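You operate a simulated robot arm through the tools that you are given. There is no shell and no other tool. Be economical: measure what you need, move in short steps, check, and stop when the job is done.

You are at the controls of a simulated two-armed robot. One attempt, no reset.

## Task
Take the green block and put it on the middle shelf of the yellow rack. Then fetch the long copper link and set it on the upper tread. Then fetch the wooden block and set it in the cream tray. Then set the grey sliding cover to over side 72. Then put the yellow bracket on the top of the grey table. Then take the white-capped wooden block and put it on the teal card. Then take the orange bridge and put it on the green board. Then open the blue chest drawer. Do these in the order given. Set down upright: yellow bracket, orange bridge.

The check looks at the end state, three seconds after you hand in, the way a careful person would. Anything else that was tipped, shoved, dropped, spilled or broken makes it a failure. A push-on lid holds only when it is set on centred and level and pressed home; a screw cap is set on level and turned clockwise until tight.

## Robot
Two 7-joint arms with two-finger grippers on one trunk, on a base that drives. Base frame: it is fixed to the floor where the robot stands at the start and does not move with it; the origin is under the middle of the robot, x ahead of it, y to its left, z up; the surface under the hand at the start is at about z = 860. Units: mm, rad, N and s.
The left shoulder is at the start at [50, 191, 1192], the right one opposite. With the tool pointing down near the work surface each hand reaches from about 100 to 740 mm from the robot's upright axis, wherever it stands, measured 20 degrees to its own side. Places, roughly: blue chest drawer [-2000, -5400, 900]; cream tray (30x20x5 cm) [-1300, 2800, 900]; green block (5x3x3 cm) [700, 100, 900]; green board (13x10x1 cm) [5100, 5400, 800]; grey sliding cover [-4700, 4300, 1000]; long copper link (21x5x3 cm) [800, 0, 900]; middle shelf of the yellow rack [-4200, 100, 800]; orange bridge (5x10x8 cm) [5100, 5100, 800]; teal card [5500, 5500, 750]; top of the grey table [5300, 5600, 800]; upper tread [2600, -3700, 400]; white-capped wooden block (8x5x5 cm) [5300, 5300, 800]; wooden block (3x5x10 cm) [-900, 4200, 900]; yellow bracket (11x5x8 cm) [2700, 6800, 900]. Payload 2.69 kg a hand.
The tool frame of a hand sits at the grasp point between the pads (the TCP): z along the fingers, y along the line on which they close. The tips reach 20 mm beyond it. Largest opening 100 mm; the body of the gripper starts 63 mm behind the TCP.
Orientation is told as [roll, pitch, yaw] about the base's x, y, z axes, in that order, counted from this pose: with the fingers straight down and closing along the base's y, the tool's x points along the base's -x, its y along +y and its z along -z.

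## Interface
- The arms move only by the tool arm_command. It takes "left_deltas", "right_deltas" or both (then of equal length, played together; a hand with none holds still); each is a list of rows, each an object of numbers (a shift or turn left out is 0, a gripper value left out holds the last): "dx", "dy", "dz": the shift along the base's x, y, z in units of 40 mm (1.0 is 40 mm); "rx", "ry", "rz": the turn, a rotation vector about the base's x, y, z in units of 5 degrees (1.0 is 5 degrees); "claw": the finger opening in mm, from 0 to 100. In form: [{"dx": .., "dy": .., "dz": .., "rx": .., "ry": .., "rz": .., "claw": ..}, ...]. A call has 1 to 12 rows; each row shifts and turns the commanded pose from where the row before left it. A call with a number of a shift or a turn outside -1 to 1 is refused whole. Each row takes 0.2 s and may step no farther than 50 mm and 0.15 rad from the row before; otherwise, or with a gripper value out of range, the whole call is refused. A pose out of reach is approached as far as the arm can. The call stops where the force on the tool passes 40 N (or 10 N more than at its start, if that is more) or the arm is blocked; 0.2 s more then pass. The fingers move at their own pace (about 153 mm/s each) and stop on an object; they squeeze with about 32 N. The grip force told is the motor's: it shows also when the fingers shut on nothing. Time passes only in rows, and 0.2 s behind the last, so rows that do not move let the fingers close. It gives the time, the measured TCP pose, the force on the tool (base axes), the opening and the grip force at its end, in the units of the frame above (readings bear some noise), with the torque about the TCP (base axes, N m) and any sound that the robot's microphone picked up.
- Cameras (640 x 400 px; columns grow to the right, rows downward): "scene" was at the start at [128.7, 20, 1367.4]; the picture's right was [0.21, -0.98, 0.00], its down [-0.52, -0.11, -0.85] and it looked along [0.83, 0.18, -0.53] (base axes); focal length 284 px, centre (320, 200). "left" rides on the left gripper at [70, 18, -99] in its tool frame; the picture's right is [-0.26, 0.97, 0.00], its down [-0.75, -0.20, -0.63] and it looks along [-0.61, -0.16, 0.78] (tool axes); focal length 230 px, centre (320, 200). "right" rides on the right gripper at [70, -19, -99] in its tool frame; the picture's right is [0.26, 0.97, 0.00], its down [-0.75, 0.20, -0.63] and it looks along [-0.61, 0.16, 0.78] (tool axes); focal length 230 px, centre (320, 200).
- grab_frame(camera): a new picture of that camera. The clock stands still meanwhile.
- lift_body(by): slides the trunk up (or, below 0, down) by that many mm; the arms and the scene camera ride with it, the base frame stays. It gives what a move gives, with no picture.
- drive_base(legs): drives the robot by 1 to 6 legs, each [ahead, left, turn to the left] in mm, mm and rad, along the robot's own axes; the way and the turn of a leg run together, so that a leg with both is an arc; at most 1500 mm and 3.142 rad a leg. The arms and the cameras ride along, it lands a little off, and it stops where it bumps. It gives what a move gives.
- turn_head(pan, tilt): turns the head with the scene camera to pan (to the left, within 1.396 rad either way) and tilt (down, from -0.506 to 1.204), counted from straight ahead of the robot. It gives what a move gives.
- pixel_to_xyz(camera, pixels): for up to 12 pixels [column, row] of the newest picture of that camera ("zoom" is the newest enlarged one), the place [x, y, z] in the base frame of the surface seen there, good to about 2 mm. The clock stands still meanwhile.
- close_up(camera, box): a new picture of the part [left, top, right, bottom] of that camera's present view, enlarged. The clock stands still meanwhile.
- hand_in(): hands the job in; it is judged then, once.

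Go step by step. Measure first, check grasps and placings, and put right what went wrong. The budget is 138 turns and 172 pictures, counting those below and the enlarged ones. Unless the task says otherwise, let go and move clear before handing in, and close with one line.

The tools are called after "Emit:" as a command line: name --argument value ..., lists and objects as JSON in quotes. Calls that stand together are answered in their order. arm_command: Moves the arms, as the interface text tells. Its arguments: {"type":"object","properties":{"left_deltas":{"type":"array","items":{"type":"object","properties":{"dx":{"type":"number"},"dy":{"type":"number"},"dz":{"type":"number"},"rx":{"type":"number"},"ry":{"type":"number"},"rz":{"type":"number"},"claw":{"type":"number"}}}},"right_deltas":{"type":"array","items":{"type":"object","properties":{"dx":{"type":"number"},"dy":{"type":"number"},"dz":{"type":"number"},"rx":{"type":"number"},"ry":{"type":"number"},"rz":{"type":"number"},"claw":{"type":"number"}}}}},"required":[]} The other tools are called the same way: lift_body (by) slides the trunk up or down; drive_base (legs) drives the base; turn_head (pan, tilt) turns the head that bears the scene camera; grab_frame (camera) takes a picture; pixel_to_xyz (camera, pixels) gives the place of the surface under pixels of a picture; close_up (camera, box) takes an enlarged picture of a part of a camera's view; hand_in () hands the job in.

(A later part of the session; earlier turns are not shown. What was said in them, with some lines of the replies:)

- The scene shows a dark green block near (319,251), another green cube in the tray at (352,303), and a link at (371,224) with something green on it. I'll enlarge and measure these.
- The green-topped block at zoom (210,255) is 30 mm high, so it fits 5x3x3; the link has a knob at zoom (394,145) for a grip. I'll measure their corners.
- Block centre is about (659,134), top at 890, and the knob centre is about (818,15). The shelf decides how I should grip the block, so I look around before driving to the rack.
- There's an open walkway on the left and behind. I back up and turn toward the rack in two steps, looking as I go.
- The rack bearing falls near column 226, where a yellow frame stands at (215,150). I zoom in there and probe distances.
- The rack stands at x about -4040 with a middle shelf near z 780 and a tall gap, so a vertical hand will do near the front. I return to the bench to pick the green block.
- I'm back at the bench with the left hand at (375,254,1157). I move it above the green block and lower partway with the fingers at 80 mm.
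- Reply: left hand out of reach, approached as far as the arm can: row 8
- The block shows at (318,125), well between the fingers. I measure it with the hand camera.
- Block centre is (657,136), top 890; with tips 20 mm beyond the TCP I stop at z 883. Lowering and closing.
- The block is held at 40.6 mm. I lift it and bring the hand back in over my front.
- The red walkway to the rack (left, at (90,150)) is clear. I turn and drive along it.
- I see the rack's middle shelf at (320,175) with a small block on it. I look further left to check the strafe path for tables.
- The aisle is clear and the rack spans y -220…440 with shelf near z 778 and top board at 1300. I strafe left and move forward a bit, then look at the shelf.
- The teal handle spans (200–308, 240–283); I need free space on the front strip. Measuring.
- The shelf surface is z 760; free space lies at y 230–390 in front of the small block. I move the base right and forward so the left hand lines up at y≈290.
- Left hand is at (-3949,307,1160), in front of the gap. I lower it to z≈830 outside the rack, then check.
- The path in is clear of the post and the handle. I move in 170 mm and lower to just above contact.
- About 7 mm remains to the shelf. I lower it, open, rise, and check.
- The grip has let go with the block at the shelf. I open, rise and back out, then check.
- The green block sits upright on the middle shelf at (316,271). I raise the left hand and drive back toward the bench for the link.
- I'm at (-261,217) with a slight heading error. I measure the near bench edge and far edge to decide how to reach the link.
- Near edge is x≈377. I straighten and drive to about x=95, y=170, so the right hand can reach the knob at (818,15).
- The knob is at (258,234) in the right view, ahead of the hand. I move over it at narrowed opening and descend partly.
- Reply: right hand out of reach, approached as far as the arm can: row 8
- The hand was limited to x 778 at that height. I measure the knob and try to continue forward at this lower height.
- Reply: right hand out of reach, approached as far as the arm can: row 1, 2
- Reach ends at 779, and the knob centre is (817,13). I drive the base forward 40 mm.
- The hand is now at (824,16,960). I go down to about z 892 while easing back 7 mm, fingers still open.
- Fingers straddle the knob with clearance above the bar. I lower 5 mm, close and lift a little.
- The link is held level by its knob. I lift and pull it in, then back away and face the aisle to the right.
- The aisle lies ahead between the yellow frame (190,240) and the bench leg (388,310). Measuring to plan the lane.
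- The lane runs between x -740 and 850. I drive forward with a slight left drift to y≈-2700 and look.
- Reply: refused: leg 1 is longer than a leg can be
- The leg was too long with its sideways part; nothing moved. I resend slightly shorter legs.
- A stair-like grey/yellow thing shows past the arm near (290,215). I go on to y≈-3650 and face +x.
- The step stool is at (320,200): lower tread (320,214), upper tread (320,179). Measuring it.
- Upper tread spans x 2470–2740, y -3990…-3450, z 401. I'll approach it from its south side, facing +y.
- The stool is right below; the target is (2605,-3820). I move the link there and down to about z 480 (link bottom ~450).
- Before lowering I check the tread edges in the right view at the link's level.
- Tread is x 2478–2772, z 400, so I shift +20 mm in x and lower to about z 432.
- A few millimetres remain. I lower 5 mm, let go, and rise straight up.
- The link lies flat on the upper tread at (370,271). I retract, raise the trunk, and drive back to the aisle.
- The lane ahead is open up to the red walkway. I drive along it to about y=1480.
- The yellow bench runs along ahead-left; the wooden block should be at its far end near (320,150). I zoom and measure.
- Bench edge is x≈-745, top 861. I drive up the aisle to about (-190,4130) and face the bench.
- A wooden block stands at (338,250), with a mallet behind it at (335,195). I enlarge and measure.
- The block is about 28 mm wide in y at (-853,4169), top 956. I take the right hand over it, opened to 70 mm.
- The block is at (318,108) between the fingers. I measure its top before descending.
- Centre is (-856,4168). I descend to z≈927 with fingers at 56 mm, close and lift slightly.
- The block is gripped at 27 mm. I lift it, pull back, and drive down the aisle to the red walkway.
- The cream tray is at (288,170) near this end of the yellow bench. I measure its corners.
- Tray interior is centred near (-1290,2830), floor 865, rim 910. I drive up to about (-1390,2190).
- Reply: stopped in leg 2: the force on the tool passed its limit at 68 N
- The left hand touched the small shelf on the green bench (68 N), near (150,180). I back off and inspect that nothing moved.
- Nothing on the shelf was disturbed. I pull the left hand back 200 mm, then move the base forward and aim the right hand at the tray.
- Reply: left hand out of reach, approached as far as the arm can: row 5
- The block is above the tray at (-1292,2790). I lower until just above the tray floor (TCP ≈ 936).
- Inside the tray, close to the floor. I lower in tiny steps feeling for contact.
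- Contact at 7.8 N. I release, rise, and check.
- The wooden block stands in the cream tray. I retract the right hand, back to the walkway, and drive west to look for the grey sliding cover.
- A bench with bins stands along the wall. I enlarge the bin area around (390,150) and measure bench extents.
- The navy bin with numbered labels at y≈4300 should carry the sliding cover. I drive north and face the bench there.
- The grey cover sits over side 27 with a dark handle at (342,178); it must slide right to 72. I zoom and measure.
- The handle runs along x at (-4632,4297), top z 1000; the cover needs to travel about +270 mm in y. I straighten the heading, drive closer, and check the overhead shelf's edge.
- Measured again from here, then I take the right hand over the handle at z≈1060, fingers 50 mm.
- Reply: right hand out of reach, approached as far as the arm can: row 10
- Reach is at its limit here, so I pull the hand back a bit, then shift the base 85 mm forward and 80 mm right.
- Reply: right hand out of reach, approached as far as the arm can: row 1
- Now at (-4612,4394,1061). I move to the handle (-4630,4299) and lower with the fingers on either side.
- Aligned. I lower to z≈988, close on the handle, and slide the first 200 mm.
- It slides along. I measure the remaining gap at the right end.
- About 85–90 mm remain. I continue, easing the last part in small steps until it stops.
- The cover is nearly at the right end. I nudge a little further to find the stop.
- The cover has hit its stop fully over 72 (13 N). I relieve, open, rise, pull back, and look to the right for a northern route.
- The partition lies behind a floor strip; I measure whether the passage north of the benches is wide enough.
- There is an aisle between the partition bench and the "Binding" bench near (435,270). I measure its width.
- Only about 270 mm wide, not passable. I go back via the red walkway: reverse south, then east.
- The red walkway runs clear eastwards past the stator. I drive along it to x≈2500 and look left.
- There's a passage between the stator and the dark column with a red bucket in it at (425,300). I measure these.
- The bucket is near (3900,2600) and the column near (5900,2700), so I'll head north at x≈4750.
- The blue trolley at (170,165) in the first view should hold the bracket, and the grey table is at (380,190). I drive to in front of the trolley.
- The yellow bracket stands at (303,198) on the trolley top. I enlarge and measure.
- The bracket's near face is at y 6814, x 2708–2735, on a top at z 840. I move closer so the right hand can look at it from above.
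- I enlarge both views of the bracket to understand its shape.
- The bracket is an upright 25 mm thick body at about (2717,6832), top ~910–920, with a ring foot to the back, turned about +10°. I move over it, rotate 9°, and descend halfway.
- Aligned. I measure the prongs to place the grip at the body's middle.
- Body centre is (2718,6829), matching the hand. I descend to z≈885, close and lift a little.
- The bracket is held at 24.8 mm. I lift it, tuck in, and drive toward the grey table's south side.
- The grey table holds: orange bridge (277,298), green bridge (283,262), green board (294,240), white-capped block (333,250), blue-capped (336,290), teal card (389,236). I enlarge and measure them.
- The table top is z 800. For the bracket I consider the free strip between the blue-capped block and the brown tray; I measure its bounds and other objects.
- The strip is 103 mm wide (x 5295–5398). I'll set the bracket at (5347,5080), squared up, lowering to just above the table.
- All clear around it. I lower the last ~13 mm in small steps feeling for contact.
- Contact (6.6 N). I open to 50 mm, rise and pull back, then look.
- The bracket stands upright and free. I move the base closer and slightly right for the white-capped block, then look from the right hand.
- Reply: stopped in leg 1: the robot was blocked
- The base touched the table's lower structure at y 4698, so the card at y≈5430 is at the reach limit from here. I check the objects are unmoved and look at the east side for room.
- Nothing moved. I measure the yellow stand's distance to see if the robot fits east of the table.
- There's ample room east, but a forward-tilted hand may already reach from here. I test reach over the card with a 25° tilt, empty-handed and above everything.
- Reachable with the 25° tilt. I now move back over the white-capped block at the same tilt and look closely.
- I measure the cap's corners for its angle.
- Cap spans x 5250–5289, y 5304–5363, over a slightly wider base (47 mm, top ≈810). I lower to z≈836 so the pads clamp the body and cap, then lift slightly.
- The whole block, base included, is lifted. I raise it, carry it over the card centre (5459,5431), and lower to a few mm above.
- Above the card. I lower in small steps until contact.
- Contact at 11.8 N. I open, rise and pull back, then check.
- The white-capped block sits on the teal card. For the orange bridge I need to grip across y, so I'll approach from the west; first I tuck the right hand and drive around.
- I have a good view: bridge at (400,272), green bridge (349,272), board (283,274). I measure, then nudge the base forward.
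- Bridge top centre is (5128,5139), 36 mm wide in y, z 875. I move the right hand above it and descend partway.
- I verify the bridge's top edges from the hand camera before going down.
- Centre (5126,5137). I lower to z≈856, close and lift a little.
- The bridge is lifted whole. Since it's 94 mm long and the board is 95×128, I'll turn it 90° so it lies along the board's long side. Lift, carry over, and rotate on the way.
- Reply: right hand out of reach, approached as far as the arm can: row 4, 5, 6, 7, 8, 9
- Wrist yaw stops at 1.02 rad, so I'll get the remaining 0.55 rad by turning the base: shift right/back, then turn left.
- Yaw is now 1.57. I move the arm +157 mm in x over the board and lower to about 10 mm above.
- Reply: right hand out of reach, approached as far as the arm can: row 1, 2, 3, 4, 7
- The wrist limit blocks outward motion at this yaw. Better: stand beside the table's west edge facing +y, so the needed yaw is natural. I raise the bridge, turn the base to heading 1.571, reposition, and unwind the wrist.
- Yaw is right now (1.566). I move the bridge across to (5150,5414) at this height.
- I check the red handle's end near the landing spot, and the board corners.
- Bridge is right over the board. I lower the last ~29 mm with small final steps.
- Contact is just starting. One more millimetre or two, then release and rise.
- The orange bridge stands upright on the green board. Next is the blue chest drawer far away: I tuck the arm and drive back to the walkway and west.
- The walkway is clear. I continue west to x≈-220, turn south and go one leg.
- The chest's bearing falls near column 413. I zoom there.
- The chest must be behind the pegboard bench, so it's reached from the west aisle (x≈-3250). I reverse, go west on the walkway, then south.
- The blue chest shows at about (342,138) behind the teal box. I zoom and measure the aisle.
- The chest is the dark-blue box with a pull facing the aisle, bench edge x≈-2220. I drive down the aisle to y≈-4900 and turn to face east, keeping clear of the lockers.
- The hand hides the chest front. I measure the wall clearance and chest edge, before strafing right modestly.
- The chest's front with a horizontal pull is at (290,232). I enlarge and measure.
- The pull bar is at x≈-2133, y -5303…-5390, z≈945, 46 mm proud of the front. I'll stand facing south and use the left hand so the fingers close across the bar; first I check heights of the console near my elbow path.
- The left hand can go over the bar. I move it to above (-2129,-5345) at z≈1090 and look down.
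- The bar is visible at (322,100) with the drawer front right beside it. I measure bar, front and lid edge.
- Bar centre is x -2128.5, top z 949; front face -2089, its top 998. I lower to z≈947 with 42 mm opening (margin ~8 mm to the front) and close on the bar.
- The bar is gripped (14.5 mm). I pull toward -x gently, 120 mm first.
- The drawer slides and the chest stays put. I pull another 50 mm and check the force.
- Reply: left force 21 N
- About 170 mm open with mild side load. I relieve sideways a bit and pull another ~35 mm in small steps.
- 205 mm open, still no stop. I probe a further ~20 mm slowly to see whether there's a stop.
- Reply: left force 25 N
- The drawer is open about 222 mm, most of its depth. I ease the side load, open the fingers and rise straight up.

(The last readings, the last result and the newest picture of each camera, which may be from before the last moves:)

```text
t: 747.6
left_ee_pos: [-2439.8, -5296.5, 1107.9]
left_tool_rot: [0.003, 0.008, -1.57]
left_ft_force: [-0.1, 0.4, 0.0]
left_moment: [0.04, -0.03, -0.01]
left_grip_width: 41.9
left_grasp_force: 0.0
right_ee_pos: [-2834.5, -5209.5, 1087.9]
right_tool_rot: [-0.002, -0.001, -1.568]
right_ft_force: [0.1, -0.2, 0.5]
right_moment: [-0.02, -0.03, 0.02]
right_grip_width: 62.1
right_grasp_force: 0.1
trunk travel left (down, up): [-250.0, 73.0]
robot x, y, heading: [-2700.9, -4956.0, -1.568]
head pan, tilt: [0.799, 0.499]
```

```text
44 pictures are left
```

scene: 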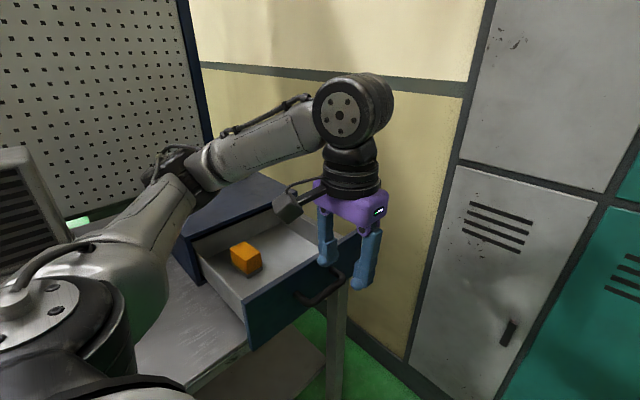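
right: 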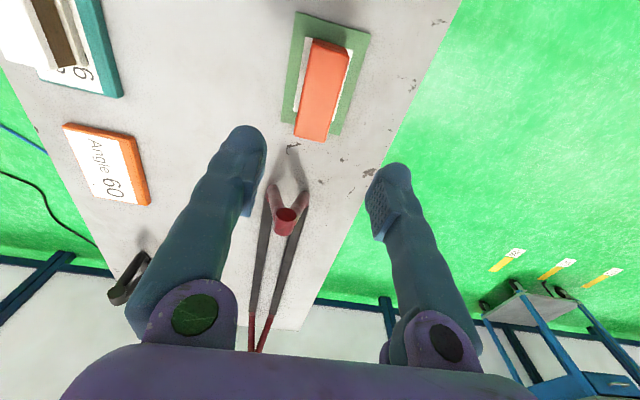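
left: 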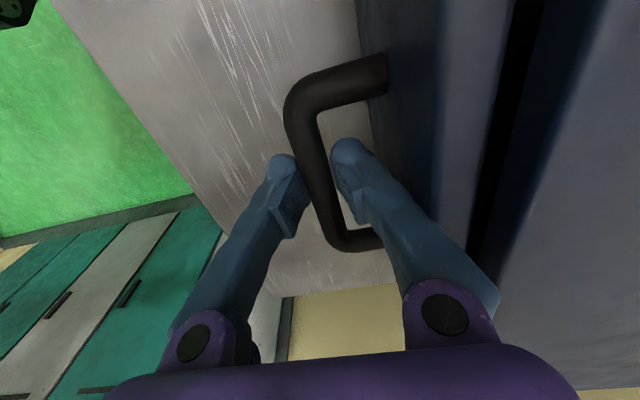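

The drawer is open and level, with its content in place. I move clear with the base and take a last look.

Emit:
drive_base --legs '[[150, -250, 0]]'

Emit:
grab_frame --camera "scene"

```text
t: 750.4
left_ee_pos: [-2689.9, -5443.3, 1109.2]
left_tool_rot: [0.004, 0.007, -1.571]
left_ft_force: [0.6, -0.8, 0.3]
left_moment: [-0.01, 0.0, 0.01]
left_grip_width: 41.8
left_grasp_force: 0.1
right_ee_pos: [-3085.7, -5356.0, 1088.0]
right_tool_rot: [-0.001, -0.002, -1.568]
right_ft_force: [-0.6, -0.7, 0.1]
right_moment: [0.03, 0.04, 0.0]
right_grip_width: 62.2
right_grasp_force: 0.1
trunk travel left (down, up): [-250.0, 73.0]
robot x, y, heading: [-2951.2, -5104.8, -1.571]
head pan, tilt: [0.799, 0.499]
```

```text
43 pictures are left
```

scene: 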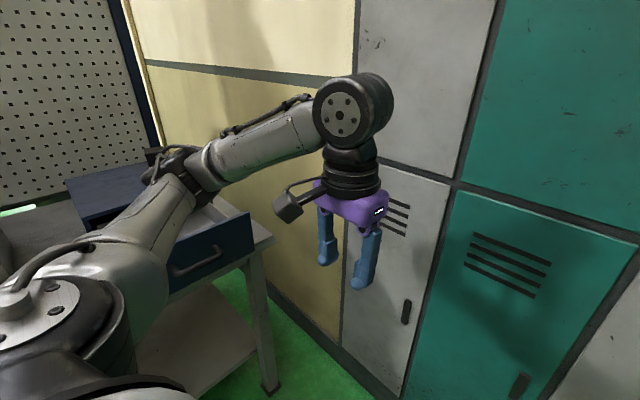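

The robot is clear, the drawer at (215,240) remains open, and all eight tasks are done. I hand in.

Emit:
hand_in

```text
The job is handed in.
```

All eight tasks are done in the order given, and I handed the job in. Along the way I bumped two things: the left hand touched the shelf on the green bench (68 N), and the base touched the grey table's underframe. Nothing I checked afterwards had moved.
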